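You operate a simulated robot arm through the tools that you are given. There is no shell and no other tool. Be economical: measure what you need, move in short steps, check, and stop when the job is done.

The job below is to be done with a simulated two-armed robot. You get a single attempt, and the scene is never put back.

TASK
Take the green sheet cloth from the top of the supply stand and lay it out flat on the top of the grey stand.

The check looks at the end state, three seconds after you hand in, the way a careful person would. Anything else that was tipped, shoved, dropped, spilled or broken makes it a failure. Flat cloth is picked up by pressing the open fingertips on it (5 to 10 N) and closing them slowly along it; thin cloth reads only 2 to 8 mm in the jaws.

THE ROBOT
Two 7-joint arms with two-finger parallel grippers on one trunk, on a base that drives. Base frame: it is fixed to the floor where the robot stands at the start and does not move with it; the origin is under the middle of the robot, x ahead of it, y to its left, z up. Lengths are in mm, angles in rad, forces in N, time in s.
The left shoulder is at the start at [70, 163, 1045], the right one opposite. Places, roughly: top of the grey stand [-800, -1700, 800]. Payload 3.43 kg a hand.
The TCP of each hand is the grasp point between the finger pads, 34 mm short of the fingertips. In the tool frame z runs along the fingers and y along their closing line. The gripper opens to 128 mm. The fingers are 24 mm wide and 12 mm thick; the gripper's body (48 by 130 mm) begins 96 mm behind the TCP.
Orientation is told as [roll, pitch, yaw] about the base's x, y, z axes, in that order, counted from this pose: with the fingers straight down and closing along the base's y, the tool's x points along the base's -x, its y along +y and its z along -z.

THE INTERFACE
- The arms move only by the tool servo_tool. It takes "left_increments", "right_increments" or both (then of equal length, played together; a hand with none holds still); each is a list of rows, each a list of 3 entries, a list of its own where there are three numbers: the finger opening in mm, from 0 to 128, then the shift along the base's x, y, z in units of 30 mm (1.0 is 30 mm), then the turn, a rotation vector about the base's x, y, z in units of 6 degrees (1.0 is 6 degrees). In form: [[claw, [tx, ty, tz], [ax, ay, az]], ...]. A call has 1 to 8 rows; each row shifts and turns the commanded pose from where the row before left it. A call with a number of a shift or a turn outside -1 to 1 is refused whole. Each row takes 0.2 s and may step no farther than 50 mm and 0.15 rad from the row before; otherwise, or with a gripper value out of range, the whole call is refused. Where a pose cannot be reached the arm comes as near as it can. A force on the tool above 40 N (or 10 N above the force at the start of the call, whichever is more), or a blocked arm, ends the call early, and 0.2 s more pass. Each finger travels about 153 mm/s and halts on what it meets, pressing with about 42 N; the grip force reading is that of the motor and also rises with nothing between the fingers. The clock runs only during rows and for 0.2 s after the last one: add rows that do not move to give the fingers time. The reply holds the time, the measured pose of the TCP, the force on the tool along the base axes, the opening and the grip force, in the units named above and with some noise.
- Cameras (640 x 400 px; columns grow to the right, rows downward): "scene" is now at [138.3, -0.1, 1260.8]; the picture's right is [0.03, -1.00, 0.00], its down [-0.64, -0.02, -0.77] and it looks along [0.77, 0.02, -0.64] (base axes); focal length 288 px, centre (320, 200). "left" rides on the left gripper at [76, 11, -160] in its tool frame; the picture's right is [-0.15, 0.99, 0.00], its down [-0.88, -0.13, -0.46] and it looks along [-0.45, -0.07, 0.89] (tool axes); focal length 234 px, centre (320, 200). "right" rides on the right gripper at [76, -11, -160] in its tool frame; the picture's right is [0.15, 0.99, 0.00], its down [-0.88, 0.13, -0.46] and it looks along [-0.45, 0.07, 0.89] (tool axes); focal length 234 px, centre (320, 200). There is no depth. A picture from a camera that has moved, and an enlarged one, comes with that camera's place and axes in the base frame and with its lens. The place of the scene camera against the robot may be out by one fixed shift of up to 12 mm in any direction.
- capture(camera): a new picture of that camera. It takes no simulated time.
- move_column(by): slides the trunk up (or, below 0, down) by that many mm; the arms and the scene camera ride with it, the base frame stays. It gives what a move gives, with no picture.
- roll_base(legs): drives the robot by 1 to 6 legs, each [ahead, left, turn to the left] in mm, mm and rad, along the robot's own axes; the way and the turn of a leg run together, so that a leg with both is an arc; at most 1500 mm and 3.142 rad a leg. The arms and the cameras ride along, it lands a little off, and it stops where it bumps. It gives what a move gives.
- head_to(pan, tilt): turns the head with the scene camera to pan (to the left, within 1.501 rad either way) and tilt (down, from -0.506 to 1.204), counted from straight ahead of the robot. It gives what a move gives.
- enlarge(camera, box): a new picture of the part [left, top, right, bottom] of that camera's present view, enlarged. It takes no simulated time.
- close_job(): hands the job in; it is judged then, once.

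Work in short steps. Places have to be worked out from the pictures, the camera data and where the tool is seen: move nearer, look again, correct. Check each grasp and each placing, and mend what went wrong. You have 120 turns and 100 pictures in all, those below and enlarged ones among them. Open the grippers and draw the arms clear of the work before you hand the job in, unless the task says otherwise; then end with one line.

The tools are called after "Call:" as name(argument=value, ...) on one line, values as JSON. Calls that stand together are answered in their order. servo_tool: Moves the arms, as the interface text tells. Its arguments: {"type":"object","properties":{"left_increments":{"type":"array","items":{"type":"array"}},"right_increments":{"type":"array","items":{"type":"array"}}},"required":[]} The other tools are called the same way: move_column (by) slides the trunk up or down; roll_base (legs) drives the base; head_to (pan, tilt) turns the head that bears the scene camera; capture (camera) takes a picture; enlarge (camera, box) takes an enlarged picture of a part of a camera's view; close_job () hands the job in.

At the start:

```text
clock: 0.0
left_tool_pos: [414.2, 151.1, 1060.0]
left_tcp_rot: [0.0, 0.001, 0.001]
left_wrist_force: [0.2, -0.8, -0.2]
left_opening: 127.8
left_finger_force: 0.1
right_tool_pos: [473.2, -220.9, 1061.1]
right_tcp_rot: [0.002, 0.0, -0.001]
right_wrist_force: [-0.6, 0.2, 0.3]
right_opening: 127.7
right_finger_force: 0.0
trunk travel left (down, up): [-525.0, 415.0]
robot x, y, heading: [0.8, -0.8, 0.002]
head pan, tilt: [0.026, 0.695]
```

scene: 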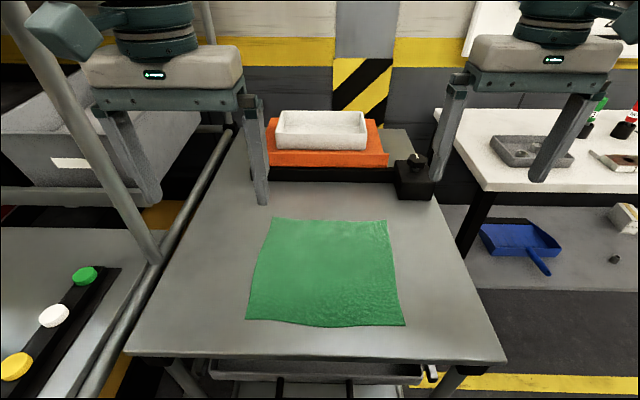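
right: 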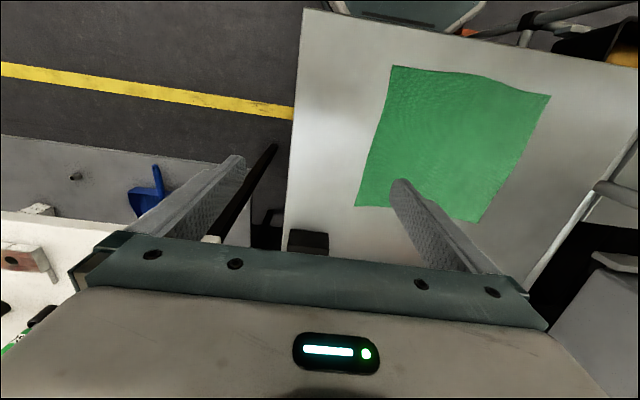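
left: 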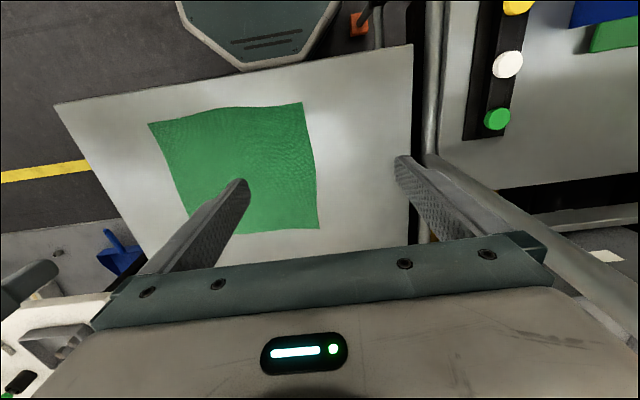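

I place the cloth at about x 390–655, y -150–135 on the z≈771 surface. Next I look towards the grey stand before planning the route.

Call:
head_to(pan=-1.5, tilt=0.4)

Call:
capture(camera="scene")

```text
clock: 1.6
left_tool_pos: [415.6, 151.3, 1059.9]
left_tcp_rot: [-0.002, 0.0, 0.002]
left_wrist_force: [0.2, -0.7, 0.3]
left_opening: 127.9
left_finger_force: 0.2
right_tool_pos: [472.3, -219.2, 1060.6]
right_tcp_rot: [0.002, 0.001, -0.001]
right_wrist_force: [0.2, -0.3, -0.2]
right_opening: 128.2
right_finger_force: 0.1
trunk travel left (down, up): [-525.0, 415.0]
robot x, y, heading: [-0.9, 1.2, 0.001]
head pan, tilt: [-1.499, 0.4]
```

```text
96 pictures are left
camera scene: at [59.9, -94.7, 1287.2], right [-1.0, -0.07, 0.0], down [-0.03, 0.39, -0.92], along [0.07, -0.92, -0.39], focal length 288 px, centre (320, 200)
```

scene: 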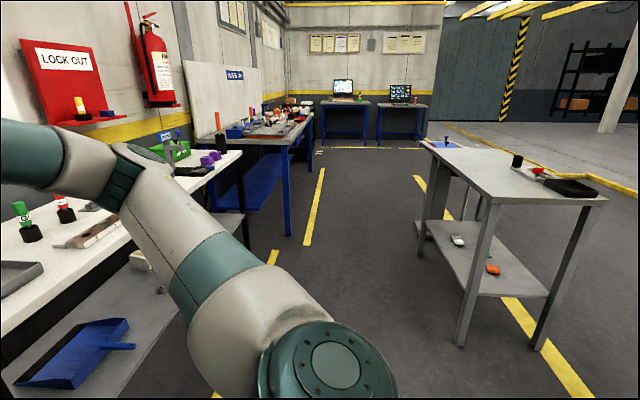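

The grey stand is at the right with some objects on its ends. I enlarge it to see the free area.

Call:
enlarge(camera="scene", box=[400, 120, 640, 270])

```text
2.67 times, centred on (520, 195) of scene
camera zoom: at [59.9, -94.7, 1287.2], right [-1.0, -0.07, 0.0], down [-0.03, 0.39, -0.92], along [0.07, -0.92, -0.39], focal length 767 px, centre (-213, 213)
```

zoom: 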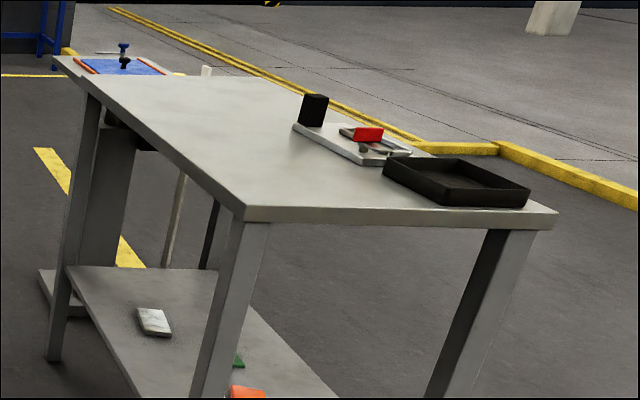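

The free area on the grey stand is about x -920..-575, y -1300..-2150, with the tray and clamp board along its far (-x) side. I'll grip the near edge of the cloth with both hands, closing along x. First I back off 100 mm for comfortable reach and look again.

Call:
roll_base(legs=[[-100, 0, 0]])

Call:
head_to(pan=0.0, tilt=0.8)

Call:
servo_tool(left_increments=[[60, [0.2, 0, 0], [0, 0, -1]], [60, [0.2, 0, 0], [0, 0, -1]], [60, [0.2, 0, 0], [0, 0, -1]], [60, [0.2, 0, 0], [0, 0, -1]], [60, [0.2, 0, 0], [0, 0, -1]], [60, [0.2, 0, 0], [0, 0, -1]], [60, [0.2, 0, 0], [0, 0, -1]], [60, [0.2, 0, 0], [0, 0, -1]]], right_increments=[[60, [0, 0.3, 0], [0, 0, 1]], [60, [0, 0.3, 0], [0, 0, 1]], [60, [0, 0.3, 0], [0, 0, 1]], [60, [0, 0.3, 0], [0, 0, 1]], [60, [0, 0.3, 0], [0, 0, 1]], [60, [0, 0.3, 0], [0, 0, 1]], [60, [0, 0.3, 0], [0, 0, 1]], [60, [0, 0.3, 0], [0, 0, 1]]])

```text
clock: 2.8
left_tool_pos: [313.0, 151.0, 1060.1]
left_tcp_rot: [0.001, 0.001, 0.003]
left_wrist_force: [-0.4, -0.9, -0.5]
left_opening: 128.0
left_finger_force: 0.0
right_tool_pos: [369.8, -220.9, 1061.1]
right_tcp_rot: [0.0, 0.001, 0.0]
right_wrist_force: [-0.4, -0.3, -0.3]
right_opening: 128.2
right_finger_force: 0.0
trunk travel left (down, up): [-525.0, 415.0]
robot x, y, heading: [-99.7, 3.4, -0.004]
head pan, tilt: [-1.499, 0.4]
```

```text
clock: 4.4
left_tool_pos: [312.1, 152.6, 1060.3]
left_tcp_rot: [0.0, 0.001, 0.002]
left_wrist_force: [-0.6, 0.1, 0.7]
left_opening: 128.0
left_finger_force: 0.1
right_tool_pos: [369.8, -219.8, 1060.4]
right_tcp_rot: [0.002, 0.0, -0.002]
right_wrist_force: [1.0, 0.2, 0.2]
right_opening: 128.2
right_finger_force: 0.0
trunk travel left (down, up): [-525.0, 415.0]
robot x, y, heading: [-101.8, 0.6, -0.001]
head pan, tilt: [0.0, 0.799]
```

```text
clock: 6.2
left_tool_pos: [361.3, 152.3, 1061.1]
left_tcp_rot: [-0.003, 0.0, -0.836]
left_wrist_force: [-0.5, 0.0, 0.4]
left_opening: 60.0
left_finger_force: 0.1
right_tool_pos: [371.2, -148.0, 1060.3]
right_tcp_rot: [0.003, 0.001, 0.839]
right_wrist_force: [0.0, -0.8, 0.0]
right_opening: 60.2
right_finger_force: 0.1
trunk travel left (down, up): [-525.0, 415.0]
robot x, y, heading: [-100.3, -0.8, -0.006]
head pan, tilt: [0.0, 0.799]
```

Rotation is going well. I finish the turn to 90°, bringing the hands to roughly x 415.

Call:
servo_tool(left_increments=[[60, [0.26, -0.12, 0], [0, 0, -1]], [60, [0.26, -0.12, 0], [0, 0, -1]], [60, [0.26, -0.12, 0], [0, 0, -1]], [60, [0.26, -0.12, 0], [0, 0, -1]], [60, [0.26, -0.12, 0], [0, 0, -1]], [60, [0.26, -0.12, 0], [0, 0, -1]], [60, [0.26, -0.12, 0], [0, 0, -1]], [60, [0, 0, 0], [0, 0, 0]]], right_increments=[[60, [0.22, 0.1, 0], [0, 0, 1]], [60, [0.22, 0.1, 0], [0, 0, 1]], [60, [0.22, 0.1, 0], [0, 0, 1]], [60, [0.22, 0.1, 0], [0, 0, 1]], [60, [0.22, 0.1, 0], [0, 0, 1]], [60, [0.22, 0.1, 0], [0, 0, 1]], [60, [0.22, 0.1, 0], [0, 0, 1]], [60, [0, 0, 0], [0, 0, 0]]])

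Call:
capture(camera="scene")

Call:
capture(camera="left")

Call:
capture(camera="right")

```text
clock: 8.0
left_tool_pos: [414.5, 125.6, 1061.1]
left_tcp_rot: [0.0, -0.001, -1.568]
left_wrist_force: [-0.1, -0.3, -0.4]
left_opening: 60.0
left_finger_force: 0.1
right_tool_pos: [348.9, -97.1, 1046.5]
right_tcp_rot: [0.0, -0.002, 1.568]
right_wrist_force: [-0.6, 0.2, -0.6]
right_opening: 59.9
right_finger_force: 0.0
right hand out of reach, approached as far as the arm can: row 5, 6, 7
trunk travel left (down, up): [-525.0, 415.0]
robot x, y, heading: [-100.8, -1.3, 0.004]
head pan, tilt: [0.0, 0.799]
```

```text
94 pictures are left
camera scene: at [31.7, -2.5, 1252.2], right [0.0, -1.0, 0.0], down [-0.72, 0.0, -0.7], along [0.7, 0.0, -0.72], focal length 288 px, centre (320, 200)
```

scene: 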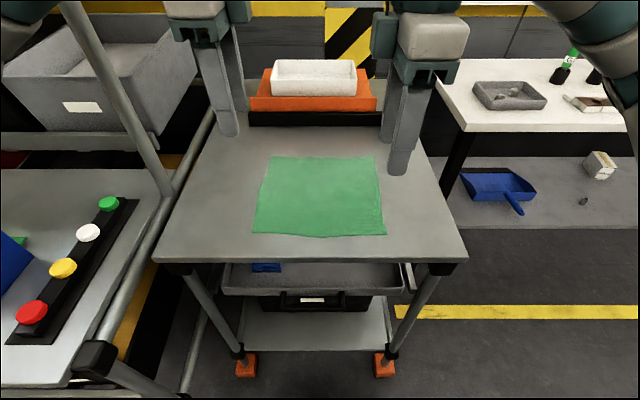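

```text
93 pictures are left
camera left: at [426.4, 202.4, 1221.4], right [0.99, -0.15, 0.0], down [-0.13, -0.88, 0.46], along [-0.07, -0.45, -0.89], focal length 234 px, centre (320, 200)
```

left: 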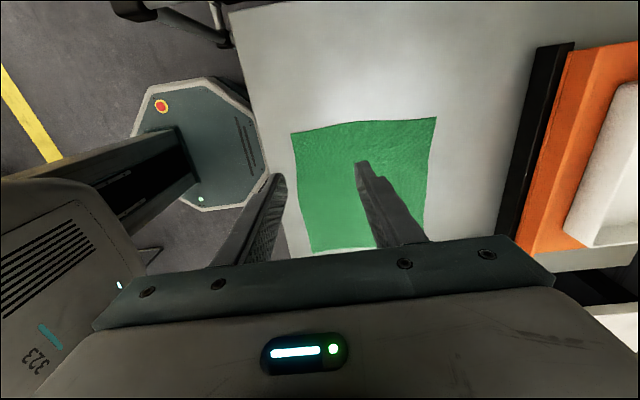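

```text
92 pictures are left
camera right: at [361.8, -174.1, 1205.4], right [-0.99, -0.14, 0.0], down [-0.13, 0.88, 0.46], along [-0.07, 0.45, -0.89], focal length 234 px, centre (320, 200)
```

right: 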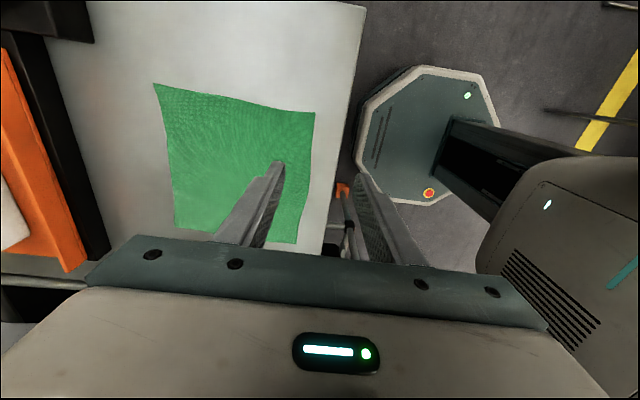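

Comparing scene and hand cameras, the cloth surface appears nearer z≈810, with the near edge at x≈362 and y about -127..131. I lower both hands toward it, seeing whether the right arm can reach this yaw lower down.

Call:
servo_tool(left_increments=[[40, [-0.2, -0.1, -0.8], [0, 0, 0]], [40, [-0.2, -0.1, -0.8], [0, 0, 0]], [40, [-0.2, -0.1, -0.8], [0, 0, 0]], [40, [-0.2, -0.1, -0.8], [0, 0, 0]], [40, [-0.2, -0.1, -0.8], [0, 0, 0]], [40, [0, 0, 0], [0, 0, 0]]], right_increments=[[40, [0, -0.1, -0.7], [0, 0, 0]], [40, [0, -0.1, -0.7], [0, 0, 0]], [40, [0, 0, -0.7], [0, 0, 0]], [40, [0.4, 0, -0.7], [0, 0, 0]], [40, [0.7, 0, -0.7], [0, 0, 0]], [40, [0, 0, 0], [0, 0, 0]]])

Call:
capture(camera="left")

Call:
capture(camera="right")

```text
clock: 9.4
left_tool_pos: [384.2, 112.2, 940.7]
left_tcp_rot: [0.0, 0.001, -1.569]
left_wrist_force: [0.1, -0.1, 0.4]
left_opening: 39.8
left_finger_force: 0.1
right_tool_pos: [360.1, -94.9, 940.7]
right_tcp_rot: [0.0, -0.001, 1.568]
right_wrist_force: [0.0, -0.3, -0.5]
right_opening: 39.9
right_finger_force: 0.0
right hand out of reach, approached as far as the arm can: row 4, 5
trunk travel left (down, up): [-525.0, 415.0]
robot x, y, heading: [-102.7, -0.3, -0.001]
head pan, tilt: [0.0, 0.799]
```

```text
91 pictures are left
camera left: at [395.9, 187.4, 1100.0], right [0.99, -0.14, 0.0], down [-0.13, -0.88, 0.46], along [-0.07, -0.45, -0.89], focal length 234 px, centre (320, 200)
```

left: 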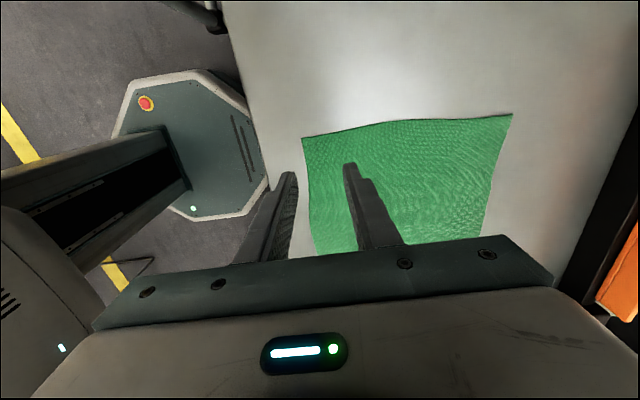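

```text
90 pictures are left
camera right: at [371.9, -170.9, 1099.3], right [-0.99, -0.14, 0.0], down [-0.13, 0.88, 0.46], along [-0.06, 0.45, -0.89], focal length 234 px, centre (320, 200)
```

right: 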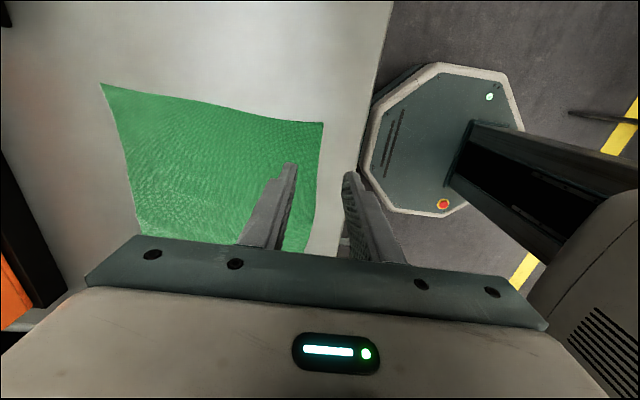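

Both hand views agree: cloth surface near z≈825, near edge x≈365, corners y≈133 and -130. The right arm is at a limit with yaw +90, so I raise it and try yaw -90 instead.

Call:
servo_tool(right_increments=[[40, [0.3, -0.3, 0.8], [0, 0, -1]], [40, [0.3, -0.3, 0.8], [0, 0, -1]], [40, [0.3, -0.3, 0.8], [0, 0, -1]], [40, [0.3, -0.3, 0], [0, 0, -1]], [40, [0, 0, 0], [0, 0, -1]], [40, [0, 0, 0], [0, 0, -1]], [40, [0, 0, 0], [0, 0, -1]], [40, [0, 0, 0], [0, 0, -1]]])

Call:
servo_tool(right_increments=[[40, [0, 0, 0], [0, 0, -1]], [40, [0, 0, 0], [0, 0, -1]], [40, [0, 0, 0], [0, 0, -1]], [40, [0, 0, 0], [0, 0, -1]], [40, [0, 0, 0], [0, 0, -1]], [40, [0, 0, 0], [0, 0, -1]], [40, [0, 0, 0], [0, 0, -1]], [40, [0, 0, 0], [0, 0, -1]]])

Call:
servo_tool(right_increments=[[40, [0, 0, 0], [0, 0, -1]], [40, [0, 0, 0], [0, 0, -1]], [40, [0, 0, 0], [0, 0, -1]], [40, [0, 0, 0], [0, 0, -1]], [40, [0, 0, 0], [0, 0, -1]], [40, [0, 0, 0], [0, 0, -1]], [40, [0, 0, 0], [0, 0, -1]], [40, [0, 0, 0], [0, 0, -1]]])

Call:
servo_tool(right_increments=[[40, [0, 0, 0], [0, 0, -1]], [40, [0, 0, 0], [0, 0, -1]], [40, [0, 0, 0], [0, 0, -1]], [40, [0, 0, 0], [0, 0, -1]], [40, [0, 0, 0], [0, 0, -1]], [40, [0, 0, 0], [0, 0, -1]], [40, [0, 0, 0], [0, 0, 0]]])

```text
clock: 11.2
left_tool_pos: [384.5, 111.4, 941.6]
left_tcp_rot: [0.0, 0.001, -1.568]
left_wrist_force: [0.1, 0.0, 0.3]
left_opening: 40.0
left_finger_force: 0.0
right_tool_pos: [395.6, -127.8, 1012.1]
right_tcp_rot: [0.002, 0.002, 0.731]
right_wrist_force: [-0.3, 0.8, -0.7]
right_opening: 40.1
right_finger_force: 0.0
trunk travel left (down, up): [-525.0, 415.0]
robot x, y, heading: [-102.5, -0.5, -0.006]
head pan, tilt: [0.0, 0.799]
```

```text
clock: 13.0
left_tool_pos: [386.6, 111.2, 940.8]
left_tcp_rot: [-0.001, -0.001, -1.569]
left_wrist_force: [0.0, 0.6, 0.2]
left_opening: 40.0
left_finger_force: 0.0
right_tool_pos: [397.9, -128.7, 1013.8]
right_tcp_rot: [0.002, -0.001, -0.109]
right_wrist_force: [0.6, -0.1, -0.4]
right_opening: 39.7
right_finger_force: 0.1
trunk travel left (down, up): [-525.0, 415.0]
robot x, y, heading: [-100.2, -3.0, 0.004]
head pan, tilt: [0.0, 0.799]
```

```text
clock: 14.8
left_tool_pos: [386.1, 111.9, 940.2]
left_tcp_rot: [-0.002, 0.001, -1.569]
left_wrist_force: [0.1, -0.2, 0.1]
left_opening: 39.9
left_finger_force: 0.1
right_tool_pos: [395.5, -130.3, 1013.0]
right_tcp_rot: [0.002, 0.001, -0.943]
right_wrist_force: [0.5, 0.1, -0.4]
right_opening: 40.0
right_finger_force: 0.1
trunk travel left (down, up): [-525.0, 415.0]
robot x, y, heading: [-102.9, 1.4, 0.004]
head pan, tilt: [0.0, 0.799]
```

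```text
clock: 16.4
left_tool_pos: [385.5, 111.3, 940.9]
left_tcp_rot: [-0.002, 0.0, -1.568]
left_wrist_force: [0.5, 0.5, -0.5]
left_opening: 39.9
left_finger_force: 0.0
right_tool_pos: [395.4, -129.6, 1012.7]
right_tcp_rot: [-0.001, 0.0, -1.573]
right_wrist_force: [1.0, -0.2, 0.3]
right_opening: 40.0
right_finger_force: 0.1
trunk travel left (down, up): [-525.0, 415.0]
robot x, y, heading: [-100.0, 2.8, 0.002]
head pan, tilt: [0.0, 0.799]
```

Yaw -90 works for the right hand. I test the outward reach of both hands at this yaw, which I will need for laying.

Call:
servo_tool(left_increments=[[40, [1, 0, 1], [0, 0, 0]], [40, [1, 0, 1], [0, 0, 0]], [40, [1, 0, 1], [0, 0, 0]], [40, [1, 0, 0], [0, 0, 0]], [40, [1, 0, 0], [0, 0, 0]], [40, [1, 0, 0], [0, 0, 0]], [40, [0, 0, 0], [0, 0, 0]]], right_increments=[[40, [1, 0.5, 0.3], [0, 0, 0]], [40, [1, 0.4, 0], [0, 0, 0]], [40, [1, 0, 0], [0, 0, 0]], [40, [1, 0, 0], [0, 0, 0]], [40, [1, 0, 0], [0, 0, 0]], [40, [1, 0, 0], [0, 0, 0]], [40, [0, 0, 0], [0, 0, 0]]])

Call:
servo_tool(left_increments=[[40, [-1, 0, -1], [0, 0, 0]], [40, [-1, 0, -1], [0, 0, 0]], [40, [-1, 0, -1], [0, 0, 0]], [40, [-1, 0, 0], [0, 0, 0]], [40, [-1, 0, 0], [0, 0, 0]], [40, [-1, 0, 0], [0, 0, 0]], [40, [0, 0, 0], [0, 0, 0]]], right_increments=[[40, [-1, 0, -1], [0, 0, 0]], [40, [-1, 0, -0.8], [0, 0, 0]], [40, [-1, 0, -0.8], [0, 0, 0]], [40, [-1, 0, 0], [0, 0, 0]], [40, [-1, 0, 0], [0, 0, 0]], [40, [-1.0, 0, 0], [0, 0, 0]], [40, [-0.3, 0, 0], [0, 0, 0]]])

Call:
capture(camera="right")

Call:
capture(camera="scene")

```text
clock: 18.0
left_tool_pos: [565.3, 110.9, 1030.7]
left_tcp_rot: [0.001, -0.002, -1.569]
left_wrist_force: [0.6, -0.3, 0.0]
left_opening: 39.9
left_finger_force: 0.0
right_tool_pos: [573.9, -103.4, 1021.5]
right_tcp_rot: [0.002, 0.001, -1.572]
right_wrist_force: [-0.1, 0.5, -0.5]
right_opening: 40.3
right_finger_force: 0.0
trunk travel left (down, up): [-525.0, 415.0]
robot x, y, heading: [-102.7, -4.3, 0.005]
head pan, tilt: [0.0, 0.799]
```

```text
clock: 19.6
left_tool_pos: [384.7, 112.7, 943.0]
left_tcp_rot: [-0.002, 0.0, -1.569]
left_wrist_force: [-0.6, -0.4, 0.4]
left_opening: 39.9
left_finger_force: 0.1
right_tool_pos: [386.9, -101.7, 942.9]
right_tcp_rot: [0.0, 0.0, -1.57]
right_wrist_force: [-0.8, -0.7, 0.4]
right_opening: 39.8
right_finger_force: 0.1
trunk travel left (down, up): [-525.0, 415.0]
robot x, y, heading: [-102.2, 2.2, 0.0]
head pan, tilt: [0.0, 0.799]
```

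```text
89 pictures are left
camera right: at [376.7, -26.3, 1102.6], right [0.99, 0.15, 0.0], down [0.13, -0.88, 0.46], along [0.07, -0.45, -0.89], focal length 234 px, centre (320, 200)
```

right: 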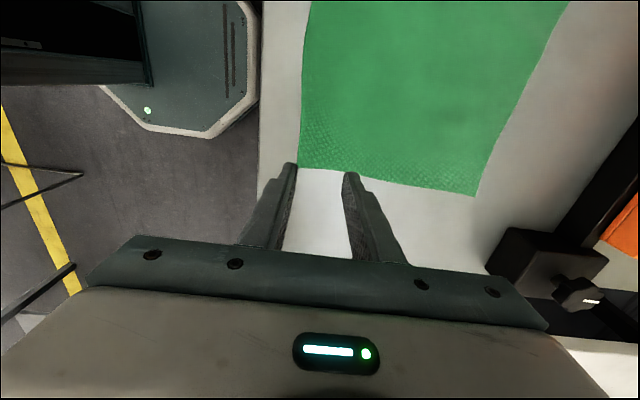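

```text
88 pictures are left
camera scene: at [32.4, -2.3, 1252.1], right [0.0, -1.0, 0.0], down [-0.72, 0.0, -0.7], along [0.7, 0.0, -0.72], focal length 288 px, centre (320, 200)
```

scene: 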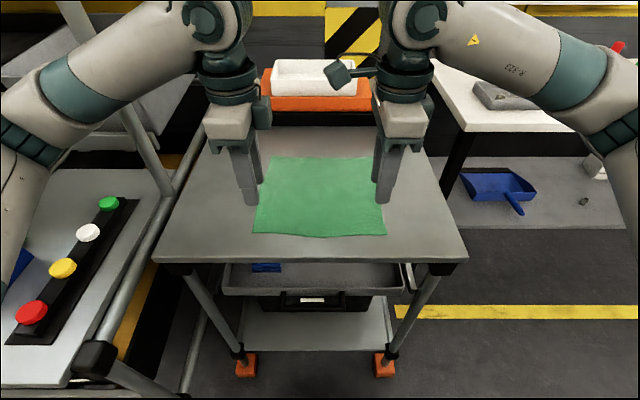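

Both hands reach far enough at yaw -90. I set x≈400 (inside the edge at 365), y≈±106, and lower to just above the expected contact height.

Call:
servo_tool(left_increments=[[36, [0.25, -0.05, -0.6], [0, 0, 0]], [36, [0.25, -0.1, -0.6], [0, 0, 0]], [36, [0, 0, -0.6], [0, 0, 0]], [36, [0, 0, -0.4], [0, 0, 0]], [36, [0, 0, 0], [0, 0, 0]]], right_increments=[[36, [0.25, -0.05, -0.6], [0, 0, 0]], [36, [0.2, -0.1, -0.6], [0, 0, 0]], [36, [0, 0, -0.6], [0, 0, 0]], [36, [0, 0, -0.4], [0, 0, 0]], [36, [0, 0, 0], [0, 0, 0]]])

Call:
capture(camera="right")

Call:
capture(camera="left")

```text
clock: 20.8
left_tool_pos: [400.1, 107.6, 875.3]
left_tcp_rot: [-0.001, 0.0, -1.569]
left_wrist_force: [-0.1, 0.1, 0.0]
left_opening: 36.1
left_finger_force: 0.0
right_tool_pos: [399.8, -106.8, 880.2]
right_tcp_rot: [0.001, 0.001, -1.57]
right_wrist_force: [0.0, -0.9, 0.0]
right_opening: 36.0
right_finger_force: 0.0
trunk travel left (down, up): [-525.0, 415.0]
robot x, y, heading: [-102.6, -2.3, -0.0]
head pan, tilt: [0.0, 0.799]
```

```text
87 pictures are left
camera right: at [390.1, -30.6, 1037.4], right [0.99, 0.15, 0.0], down [0.13, -0.88, 0.46], along [0.07, -0.45, -0.89], focal length 234 px, centre (320, 200)
```

right: 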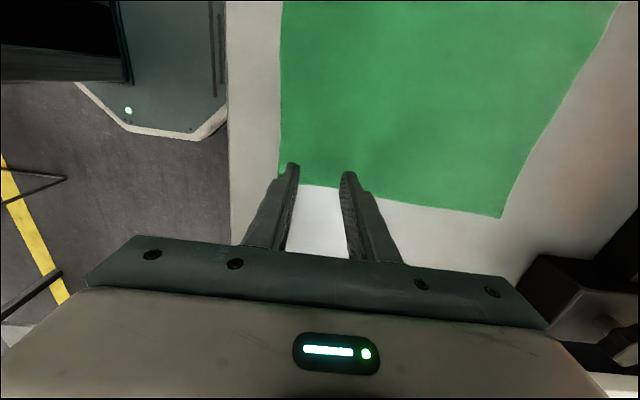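

```text
86 pictures are left
camera left: at [411.4, 183.6, 1034.7], right [0.99, -0.14, 0.0], down [-0.13, -0.88, 0.46], along [-0.07, -0.45, -0.89], focal length 234 px, centre (320, 200)
```

left: 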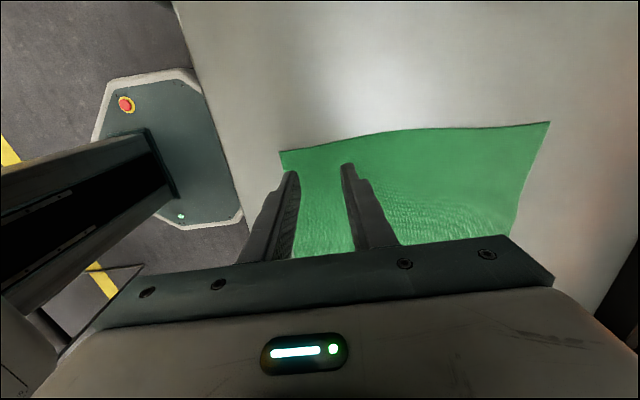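

The right fingers sit close to the cloth's right edge (y≈-118 to -128), so I shift the right hand 14 mm inward, then go down in small steps watching force.

Call:
servo_tool(left_increments=[[36, [0, 0, 0], [0, 0, 0]], [36, [0, 0, -0.15], [0, 0, 0]], [36, [0, 0, -0.15], [0, 0, 0]], [36, [0, 0, -0.1], [0, 0, 0]], [36, [0, 0, 0], [0, 0, 0]]], right_increments=[[36, [0, 0.46, 0], [0, 0, 0]], [36, [0, 0, -0.2], [0, 0, 0]], [36, [0, 0, -0.2], [0, 0, 0]], [36, [0, 0, -0.15], [0, 0, 0]], [36, [0, 0, 0], [0, 0, 0]]])

```text
clock: 22.0
left_tool_pos: [400.0, 106.4, 861.4]
left_tcp_rot: [-0.002, 0.0, -1.568]
left_wrist_force: [-0.3, -0.1, 0.2]
left_opening: 36.0
left_finger_force: 0.2
right_tool_pos: [398.8, -93.4, 861.7]
right_tcp_rot: [0.001, 0.0, -1.571]
right_wrist_force: [-0.2, 0.3, -0.2]
right_opening: 36.0
right_finger_force: 0.2
trunk travel left (down, up): [-525.0, 415.0]
robot x, y, heading: [-100.1, 3.0, 0.002]
head pan, tilt: [0.0, 0.799]
```

No contact yet; I continue down in small steps with the guard active.

Call:
servo_tool(left_increments=[[36, [0, 0, -0.15], [0, 0, 0]], [36, [0, 0, -0.15], [0, 0, 0]], [36, [0, 0, 0], [0, 0, 0]]], right_increments=[[36, [0, 0, -0.15], [0, 0, 0]], [36, [0, 0, -0.15], [0, 0, 0]], [36, [0, 0, 0], [0, 0, 0]]])

Call:
servo_tool(left_increments=[[36, [0, 0, -0.15], [0, 0, 0]], [36, [0, 0, -0.15], [0, 0, 0]], [36, [0, 0, 0], [0, 0, 0]]], right_increments=[[36, [0, 0, -0.15], [0, 0, 0]], [36, [0, 0, -0.15], [0, 0, 0]], [36, [0, 0, 0], [0, 0, 0]]])

Call:
capture(camera="right")

Call:
enlarge(camera="scene", box=[200, 120, 440, 270])

```text
clock: 22.8
left_tool_pos: [399.4, 106.7, 855.7]
left_tcp_rot: [0.003, 0.001, -1.569]
left_wrist_force: [2.2, 0.2, 12.2]
left_opening: 35.0
left_finger_force: 0.0
right_tool_pos: [397.7, -92.5, 855.1]
right_tcp_rot: [0.006, 0.001, -1.57]
right_wrist_force: [1.9, -3.1, 29.5]
right_opening: 34.5
right_finger_force: 0.0
trunk travel left (down, up): [-525.0, 415.0]
robot x, y, heading: [-102.8, 3.2, 0.001]
head pan, tilt: [0.0, 0.799]
```

```text
clock: 23.1
left_tool_pos: [399.5, 105.1, 855.6]
left_tcp_rot: [0.007, -0.003, -1.568]
left_wrist_force: [-2.0, 1.8, 19.3]
left_opening: 37.0
left_finger_force: 0.5
right_tool_pos: [399.1, -92.2, 855.7]
right_tcp_rot: [0.01, 0.005, -1.573]
right_wrist_force: [-1.9, -2.8, 20.3]
right_opening: 37.0
right_finger_force: 0.5
trunk travel left (down, up): [-525.0, 415.0]
robot x, y, heading: [-101.5, 0.1, -0.001]
head pan, tilt: [0.0, 0.799]
stopped in row 1 (right hand): the force on the tool passed its limit (the readings are from after the stop); the commanded pose is now the measured one
```

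```text
85 pictures are left
camera right: at [387.7, -17.4, 1014.5], right [0.99, 0.15, 0.01], down [0.13, -0.88, 0.45], along [0.07, -0.45, -0.89], focal length 234 px, centre (320, 200)
```

right: 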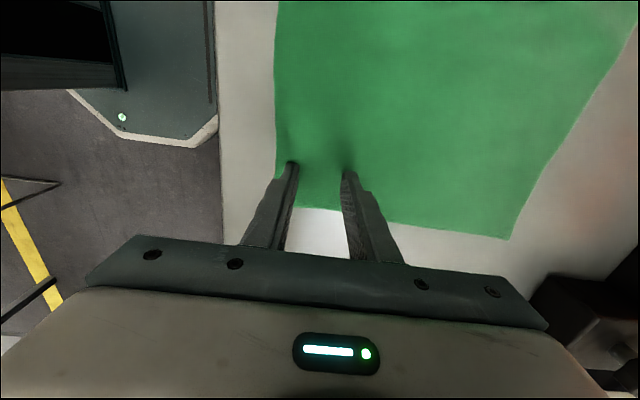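

```text
2.67 times, centred on (320, 195) of scene
camera zoom: at [29.4, -2.4, 1252.5], right [0.0, -1.0, 0.0], down [-0.72, 0.0, -0.7], along [0.7, 0.0, -0.72], focal length 767 px, centre (320, 213)
```

zoom: 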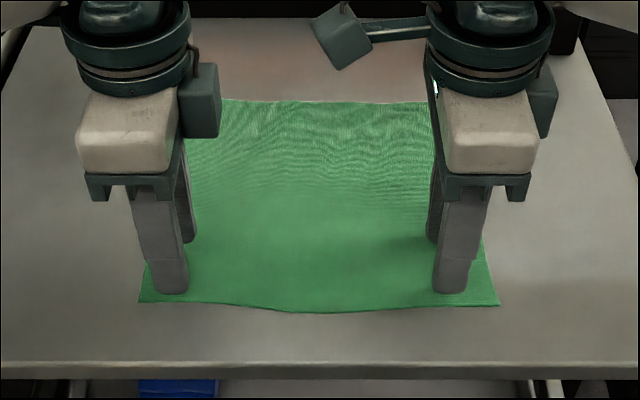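

Contact at TCP z≈855 (table at z≈821), both tip pairs on cloth. I ease the press to under ~10 N and check before closing.

Call:
servo_tool(left_increments=[[36, [0, 0, 0.04], [0, 0, 0]], [36, [0, 0, 0], [0, 0, 0]]], right_increments=[[36, [0, 0, 0.04], [0, 0, 0]], [36, [0, 0, 0], [0, 0, 0]]])

```text
clock: 23.7
left_tool_pos: [398.1, 106.4, 855.4]
left_tcp_rot: [0.008, -0.001, -1.569]
left_wrist_force: [1.2, -0.5, 21.8]
left_opening: 35.6
left_finger_force: 0.0
right_tool_pos: [399.0, -93.3, 855.1]
right_tcp_rot: [0.008, 0.002, -1.57]
right_wrist_force: [0.1, -1.1, 16.0]
right_opening: 36.2
right_finger_force: 0.0
trunk travel left (down, up): [-525.0, 415.0]
robot x, y, heading: [-103.8, -3.4, -0.0]
head pan, tilt: [0.0, 0.799]
```

Still about 20 N; I raise a bit more.

Call:
servo_tool(left_increments=[[36, [0, 0, 0.06], [0, 0, 0]], [36, [0, 0, 0], [0, 0, 0]]], right_increments=[[36, [0, 0, 0.03], [0, 0, 0]], [36, [0, 0, 0], [0, 0, 0]]])

```text
clock: 24.3
left_tool_pos: [398.4, 107.6, 855.1]
left_tcp_rot: [0.001, 0.0, -1.567]
left_wrist_force: [-0.1, -1.2, 3.4]
left_opening: 36.2
left_finger_force: 0.5
right_tool_pos: [399.1, -92.3, 855.6]
right_tcp_rot: [0.006, 0.001, -1.57]
right_wrist_force: [-1.9, 0.2, 15.3]
right_opening: 30.4
right_finger_force: 3.0
trunk travel left (down, up): [-525.0, 415.0]
robot x, y, heading: [-102.8, -1.5, -0.0]
head pan, tilt: [0.0, 0.799]
```

Left 3 N, right 15 N: I trim to about 8 N each and close slowly.

Call:
servo_tool(left_increments=[[36, [0, 0, -0.02], [0, 0, 0]], [32, [0, 0, 0], [0, 0, 0]], [27, [0, 0, 0], [0, 0, 0]], [22, [0, 0, 0], [0, 0, 0]], [17, [0, 0, 0], [0, 0, 0]], [12, [0, 0, 0], [0, 0, 0]], [7, [0, 0, 0], [0, 0, 0]], [2, [0, 0, 0], [0, 0, 0]]], right_increments=[[36, [0, 0, 0.025], [0, 0, 0]], [32, [0, 0, 0], [0, 0, 0]], [27, [0, 0, 0], [0, 0, 0]], [22, [0, 0, 0], [0, 0, 0]], [17, [0, 0, 0], [0, 0, 0]], [12, [0, 0, 0], [0, 0, 0]], [7, [0, 0, 0], [0, 0, 0]], [2, [0, 0, 0], [0, 0, 0]]])

Call:
servo_tool(left_increments=[[0, [0, 0, 0], [0, 0, 0]], [0, [0, 0, 0], [0, 0, 0]]], right_increments=[[0, [0, 0, 0], [0, 0, 0]], [0, [0, 0, 0], [0, 0, 0]]])

Call:
enlarge(camera="scene", box=[200, 120, 440, 270])

```text
clock: 26.1
left_tool_pos: [400.9, 105.6, 855.0]
left_tcp_rot: [0.003, -0.002, -1.567]
left_wrist_force: [-0.3, 0.2, -0.3]
left_opening: 0.1
left_finger_force: 32.9
right_tool_pos: [401.7, -91.7, 855.3]
right_tcp_rot: [0.006, 0.001, -1.571]
right_wrist_force: [-0.2, 0.6, 2.5]
right_opening: 1.7
right_finger_force: 36.9
trunk travel left (down, up): [-525.0, 415.0]
robot x, y, heading: [-102.5, -3.2, 0.001]
head pan, tilt: [0.0, 0.799]
```

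```text
clock: 26.7
left_tool_pos: [400.5, 105.2, 856.0]
left_tcp_rot: [0.003, -0.003, -1.569]
left_wrist_force: [-0.5, -0.3, 0.2]
left_opening: 0.3
left_finger_force: 33.3
right_tool_pos: [400.9, -92.8, 855.4]
right_tcp_rot: [0.006, 0.0, -1.571]
right_wrist_force: [0.0, 0.6, 1.4]
right_opening: 1.7
right_finger_force: 36.7
trunk travel left (down, up): [-525.0, 415.0]
robot x, y, heading: [-103.9, -1.2, -0.001]
head pan, tilt: [0.0, 0.799]
```

```text
2.67 times, centred on (320, 195) of scene
camera zoom: at [31.8, -2.3, 1252.1], right [0.0, -1.0, 0.0], down [-0.72, 0.0, -0.7], along [0.7, 0.0, -0.72], focal length 767 px, centre (320, 213)
```

zoom: 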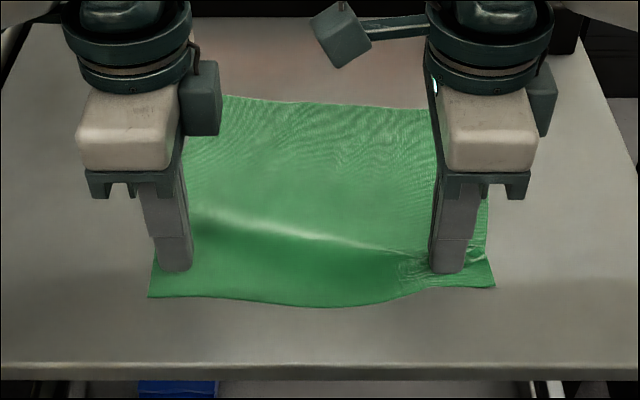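

Right reads 1.7 mm (likely caught), left slipped (0.1 mm). I reopen the left, and press again slightly harder.

Call:
servo_tool(left_increments=[[10, [0, 0, 0.1], [0, 0, 0]], [36, [0, 0, 0], [0, 0, 0]], [36, [0, 0, 0], [0, 0, 0]], [36, [0, 0, -0.1], [0, 0, 0]], [36, [0, 0, -0.04], [0, 0, 0]], [36, [0, 0, 0], [0, 0, 0]]])

Call:
capture(camera="left")

Call:
capture(camera="right")

```text
clock: 28.1
left_tool_pos: [399.2, 105.7, 855.0]
left_tcp_rot: [0.006, -0.003, -1.568]
left_wrist_force: [0.0, 3.4, 12.0]
left_opening: 35.6
left_finger_force: 0.1
right_tool_pos: [399.3, -92.3, 855.2]
right_tcp_rot: [0.006, 0.001, -1.571]
right_wrist_force: [0.1, -0.4, 0.0]
right_opening: 1.8
right_finger_force: 37.0
trunk travel left (down, up): [-525.0, 415.0]
robot x, y, heading: [-101.7, 0.7, 0.003]
head pan, tilt: [0.0, 0.799]
```

```text
82 pictures are left
camera left: at [409.7, 183.0, 1014.9], right [0.99, -0.14, 0.01], down [-0.13, -0.88, 0.46], along [-0.06, -0.45, -0.89], focal length 234 px, centre (320, 200)
```

left: 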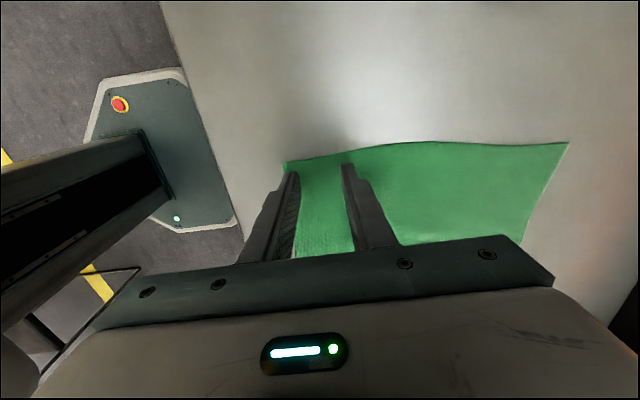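

```text
81 pictures are left
camera right: at [389.1, -16.7, 1015.1], right [0.99, 0.15, 0.01], down [0.13, -0.88, 0.46], along [0.07, -0.45, -0.89], focal length 234 px, centre (320, 200)
```

right: 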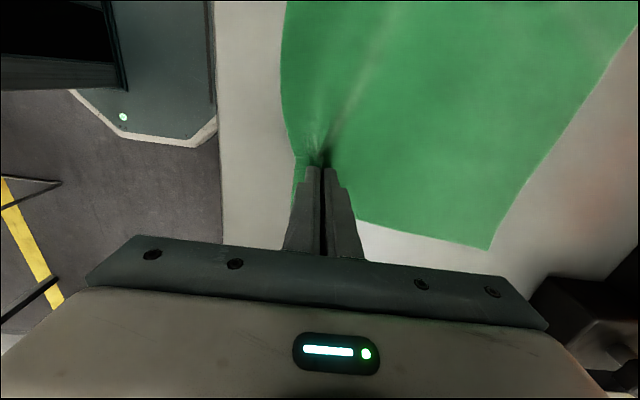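

The right hand visibly holds a fold. The left near-finger is right at the cloth's edge, so I move it 15 mm further in, press, and close with slight follow-down.

Call:
servo_tool(left_increments=[[36, [0, 0, 0.3], [0, 0, 0]], [36, [0.5, -0.2, 0], [0, 0, 0]], [36, [0, 0, -0.15], [0, 0, 0]], [36, [0, 0, -0.14], [0, 0, 0]], [36, [0, 0, 0], [0, 0, 0]]])

```text
clock: 29.3
left_tool_pos: [414.5, 100.6, 855.9]
left_tcp_rot: [0.003, -0.001, -1.567]
left_wrist_force: [0.2, 1.4, 4.9]
left_opening: 35.5
left_finger_force: 0.1
right_tool_pos: [401.0, -92.0, 855.7]
right_tcp_rot: [0.005, 0.002, -1.57]
right_wrist_force: [-0.3, 0.0, 1.1]
right_opening: 1.5
right_finger_force: 37.2
trunk travel left (down, up): [-525.0, 415.0]
robot x, y, heading: [-102.0, 0.4, 0.003]
head pan, tilt: [0.0, 0.799]
```

Press is 5 N; I add a little more and close slowly, following down slightly.

Call:
servo_tool(left_increments=[[36, [0, 0, -0.025], [0, 0, 0]], [31, [0, 0, -0.01], [0, 0, 0]], [26, [0, 0, -0.01], [0, 0, 0]], [21, [0, 0, -0.01], [0, 0, 0]], [16, [0, 0, -0.01], [0, 0, 0]], [11, [0, 0, -0.01], [0, 0, 0]], [6, [0, 0, -0.01], [0, 0, 0]], [0, [0, 0, 0], [0, 0, 0]]])

Call:
capture(camera="left")

```text
clock: 30.9
left_tool_pos: [416.2, 99.2, 855.5]
left_tcp_rot: [0.009, -0.005, -1.567]
left_wrist_force: [-2.2, -0.6, 19.0]
left_opening: 7.4
left_finger_force: 1.9
right_tool_pos: [401.3, -90.3, 855.5]
right_tcp_rot: [0.007, 0.003, -1.572]
right_wrist_force: [0.2, 0.1, 0.9]
right_opening: 2.0
right_finger_force: 36.9
trunk travel left (down, up): [-525.0, 415.0]
robot x, y, heading: [-101.6, 1.7, 0.002]
head pan, tilt: [0.0, 0.799]
stopped in row 7 (left hand): the force on the tool passed its limit (the readings are from after the stop); the commanded pose is now the measured one
```

```text
80 pictures are left
camera left: at [425.4, 176.7, 1014.6], right [0.99, -0.14, 0.01], down [-0.13, -0.88, 0.46], along [-0.06, -0.46, -0.89], focal length 234 px, centre (320, 200)
```

left: 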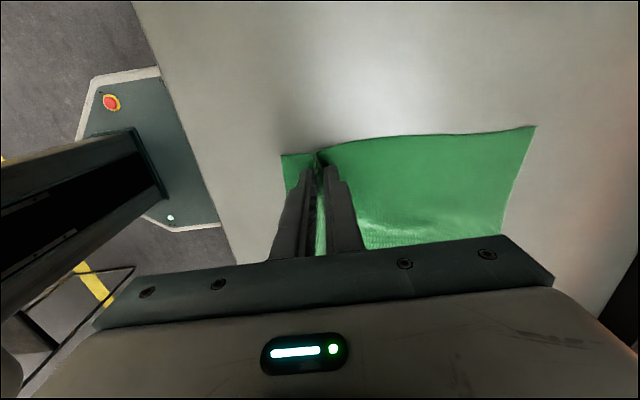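

A fold has formed between the left fingers; I finish closing.

Call:
servo_tool(left_increments=[[4, [0, 0, 0], [0, 0, 0]], [0, [0, 0, 0], [0, 0, 0]], [0, [0, 0, 0], [0, 0, 0]], [0, [0, 0, 0], [0, 0, 0]]])

```text
clock: 31.9
left_tool_pos: [414.3, 100.0, 854.6]
left_tcp_rot: [0.01, -0.004, -1.567]
left_wrist_force: [3.7, -0.1, 31.2]
left_opening: 2.1
left_finger_force: 36.7
right_tool_pos: [399.8, -93.3, 856.9]
right_tcp_rot: [0.007, 0.001, -1.57]
right_wrist_force: [-0.7, 0.1, 0.2]
right_opening: 1.7
right_finger_force: 36.4
trunk travel left (down, up): [-525.0, 415.0]
robot x, y, heading: [-102.2, 2.0, 0.002]
head pan, tilt: [0.0, 0.799]
```

Both grips read ~2 mm with 37 N. I lift both 60 mm and look.

Call:
servo_tool(left_increments=[[0, [0, 0, 0.3], [0, 0, 0]], [0, [0, 0, 0.5], [0, 0, 0]], [0, [0, 0, 0.6], [0, 0, 0]], [0, [0, 0, 0.6], [0, 0, 0]], [0, [0, 0, 0.6], [0, 0, 0]], [0, [0, 0, 0.4], [0, 0, 0]], [0, [0, 0, 0], [0, 0, 0]]], right_increments=[[0, [0, 0, 0.3], [0, 0, 0]], [0, [0, 0, 0.5], [0, 0, 0]], [0, [0, 0, 0.6], [0, 0, 0]], [0, [0, 0, 0.6], [0, 0, 0]], [0, [0, 0, 0.6], [0, 0, 0]], [0, [0, 0, 0.4], [0, 0, 0]], [0, [0, 0, 0], [0, 0, 0]]])

Call:
enlarge(camera="scene", box=[200, 100, 440, 250])

```text
clock: 33.5
left_tool_pos: [416.6, 102.0, 942.8]
left_tcp_rot: [0.005, -0.005, -1.568]
left_wrist_force: [0.2, 0.7, -0.2]
left_opening: 1.9
left_finger_force: 36.2
right_tool_pos: [399.8, -91.6, 946.6]
right_tcp_rot: [0.005, 0.001, -1.571]
right_wrist_force: [-0.6, 0.3, -0.8]
right_opening: 1.8
right_finger_force: 36.8
trunk travel left (down, up): [-525.0, 415.0]
robot x, y, heading: [-101.8, 1.7, 0.0]
head pan, tilt: [0.0, 0.799]
```

```text
2.67 times, centred on (320, 175) of scene
camera zoom: at [32.2, -2.3, 1252.1], right [0.0, -1.0, 0.0], down [-0.72, 0.0, -0.7], along [0.7, 0.0, -0.72], focal length 767 px, centre (320, 267)
```

zoom: 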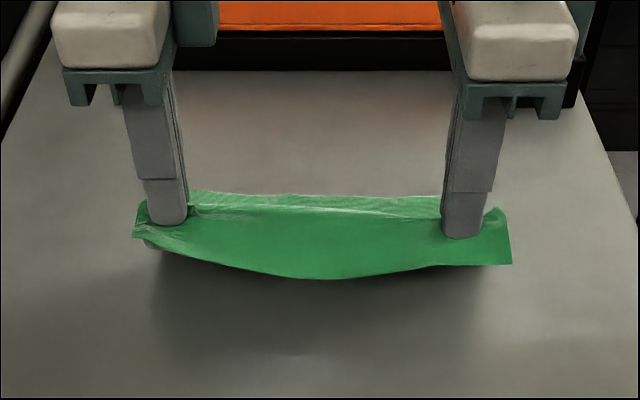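

Both hands hold the cloth. I raise the trunk 260 mm so the hanging cloth clears everything, and check.

Call:
move_column(by=260)

Call:
capture(camera="scene")

```text
clock: 36.2
left_tool_pos: [418.5, 101.0, 1202.5]
left_tcp_rot: [0.006, -0.004, -1.566]
left_wrist_force: [0.2, -0.9, 0.6]
left_opening: 2.0
left_finger_force: 36.2
right_tool_pos: [402.1, -90.5, 1205.6]
right_tcp_rot: [0.004, 0.002, -1.571]
right_wrist_force: [0.4, 0.7, -0.2]
right_opening: 2.0
right_finger_force: 36.4
trunk travel left (down, up): [-785.0, 155.0]
robot x, y, heading: [-101.1, -1.6, 0.002]
head pan, tilt: [0.0, 0.799]
```

```text
78 pictures are left
camera scene: at [32.2, -2.3, 1512.1], right [0.0, -1.0, 0.0], down [-0.72, 0.0, -0.7], along [0.7, 0.0, -0.72], focal length 288 px, centre (320, 200)
```

scene: 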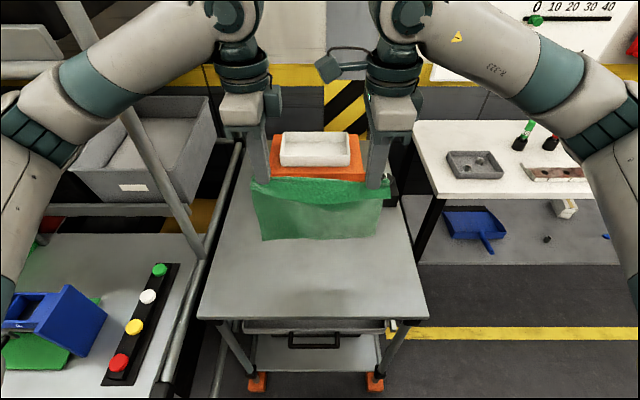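

Cloth hangs nicely from both hands. I back the robot 300 mm away from the stand.

Call:
roll_base(legs=[[-300, 0, 0]])

Call:
head_to(pan=-1.3, tilt=0.45)

Call:
capture(camera="scene")

```text
clock: 38.2
left_tool_pos: [116.8, 103.4, 1202.7]
left_tcp_rot: [0.005, -0.002, -1.562]
left_wrist_force: [0.5, 0.4, 0.7]
left_opening: 1.8
left_finger_force: 37.0
right_tool_pos: [102.7, -88.7, 1204.2]
right_tcp_rot: [0.004, 0.001, -1.566]
right_wrist_force: [0.1, -0.5, 0.2]
right_opening: 1.8
right_finger_force: 36.9
trunk travel left (down, up): [-785.0, 155.0]
robot x, y, heading: [-402.9, 2.5, 0.006]
head pan, tilt: [0.0, 0.799]
```

```text
clock: 39.7
left_tool_pos: [115.8, 103.2, 1203.3]
left_tcp_rot: [0.005, -0.004, -1.561]
left_wrist_force: [-0.1, 0.3, -0.8]
left_opening: 1.9
left_finger_force: 36.7
right_tool_pos: [100.3, -89.8, 1205.3]
right_tcp_rot: [0.006, 0.005, -1.567]
right_wrist_force: [-0.3, 1.0, -0.2]
right_opening: 1.9
right_finger_force: 36.5
trunk travel left (down, up): [-785.0, 155.0]
robot x, y, heading: [-403.4, 1.7, 0.013]
head pan, tilt: [-1.3, 0.45]
```

```text
77 pictures are left
camera scene: at [-324.3, -91.5, 1542.6], right [-0.96, -0.27, 0.0], down [-0.12, 0.42, -0.9], along [0.25, -0.87, -0.44], focal length 288 px, centre (320, 200)
```

scene: 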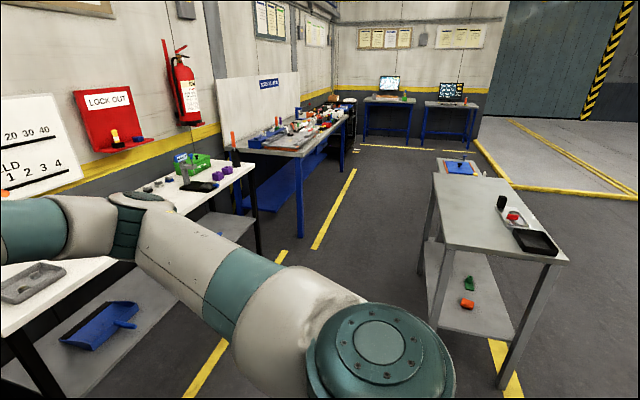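

From this view the grey stand top is around z≈835, x -540..-1000, y -1220..-2120; the tray and board occupy the -x side only for y > -1670, and the region y -1700..-2000 looks clear. I turn right to face -y.

Call:
roll_base(legs=[[0, 0, -0.785], [0, 0, -0.785]])

Call:
head_to(pan=0.0, tilt=0.5)

Call:
capture(camera="scene")

```text
clock: 44.2
left_tool_pos: [-297.7, -518.9, 1203.7]
left_tcp_rot: [0.006, -0.003, -3.13]
left_wrist_force: [-0.8, -0.8, -0.3]
left_opening: 2.1
left_finger_force: 36.3
right_tool_pos: [-488.8, -504.6, 1205.7]
right_tcp_rot: [0.005, 0.001, -3.135]
right_wrist_force: [0.3, -0.3, -0.2]
right_opening: 1.6
right_finger_force: 36.5
trunk travel left (down, up): [-785.0, 155.0]
robot x, y, heading: [-406.7, 1.2, -1.561]
head pan, tilt: [-1.3, 0.45]
```

```text
clock: 45.7
left_tool_pos: [-296.9, -520.0, 1202.4]
left_tcp_rot: [0.005, -0.003, -3.13]
left_wrist_force: [0.0, 0.2, 0.1]
left_opening: 1.9
left_finger_force: 36.6
right_tool_pos: [-490.7, -504.7, 1205.3]
right_tcp_rot: [0.004, 0.002, -3.134]
right_wrist_force: [-0.5, -0.2, -0.4]
right_opening: 1.9
right_finger_force: 36.6
trunk travel left (down, up): [-785.0, 155.0]
robot x, y, heading: [-400.3, -5.1, -1.567]
head pan, tilt: [0.0, 0.499]
```

```text
76 pictures are left
camera scene: at [-398.8, -144.9, 1538.1], right [-1.0, -0.01, 0.0], down [0.0, 0.48, -0.88], along [0.01, -0.88, -0.48], focal length 288 px, centre (320, 200)
```

scene: 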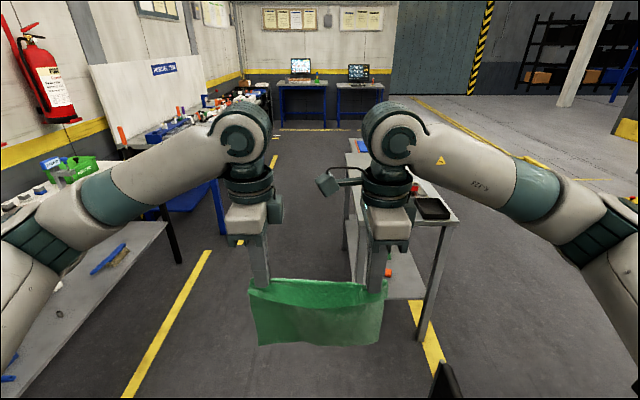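

The aisle between the stand and the wall benches is clear. I strafe left 360 mm into the aisle, then go ahead partway.

Call:
roll_base(legs=[[0, 360, 0], [900, 0, 0]])

Call:
head_to(pan=-0.6, tilt=0.6)

Call:
capture(camera="scene")

```text
clock: 52.4
left_tool_pos: [25.2, -1436.0, 1202.9]
left_tcp_rot: [0.005, -0.003, 3.118]
left_wrist_force: [-0.2, 0.3, -0.2]
left_opening: 1.8
left_finger_force: 36.4
right_tool_pos: [-164.3, -1413.5, 1205.6]
right_tcp_rot: [0.005, 0.002, 3.115]
right_wrist_force: [0.2, 0.2, 0.5]
right_opening: 1.7
right_finger_force: 36.7
trunk travel left (down, up): [-785.0, 155.0]
robot x, y, heading: [-62.2, -912.3, -1.602]
head pan, tilt: [0.0, 0.499]
```

```text
clock: 53.4
left_tool_pos: [25.7, -1435.4, 1202.0]
left_tcp_rot: [0.006, -0.003, 3.12]
left_wrist_force: [-0.6, -0.3, -0.7]
left_opening: 2.1
left_finger_force: 36.5
right_tool_pos: [-166.6, -1413.8, 1205.1]
right_tcp_rot: [0.005, 0.001, 3.116]
right_wrist_force: [0.7, -0.1, 0.4]
right_opening: 1.7
right_finger_force: 36.5
trunk travel left (down, up): [-785.0, 155.0]
robot x, y, heading: [-61.1, -910.6, -1.604]
head pan, tilt: [-0.6, 0.6]
```

```text
75 pictures are left
camera scene: at [-111.8, -1037.7, 1529.1], right [-0.81, 0.59, 0.0], down [0.33, 0.46, -0.83], along [-0.48, -0.67, -0.56], focal length 288 px, centre (320, 200)
```

scene: 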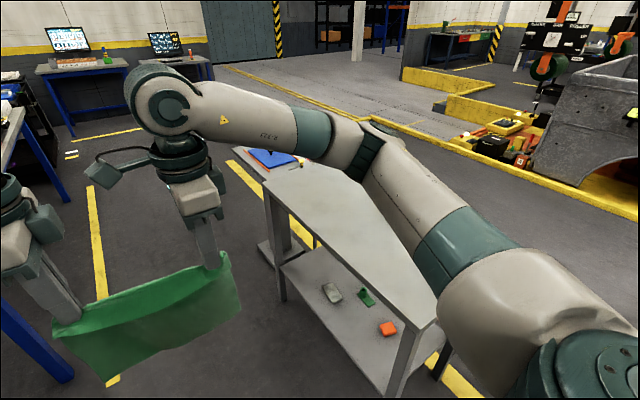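

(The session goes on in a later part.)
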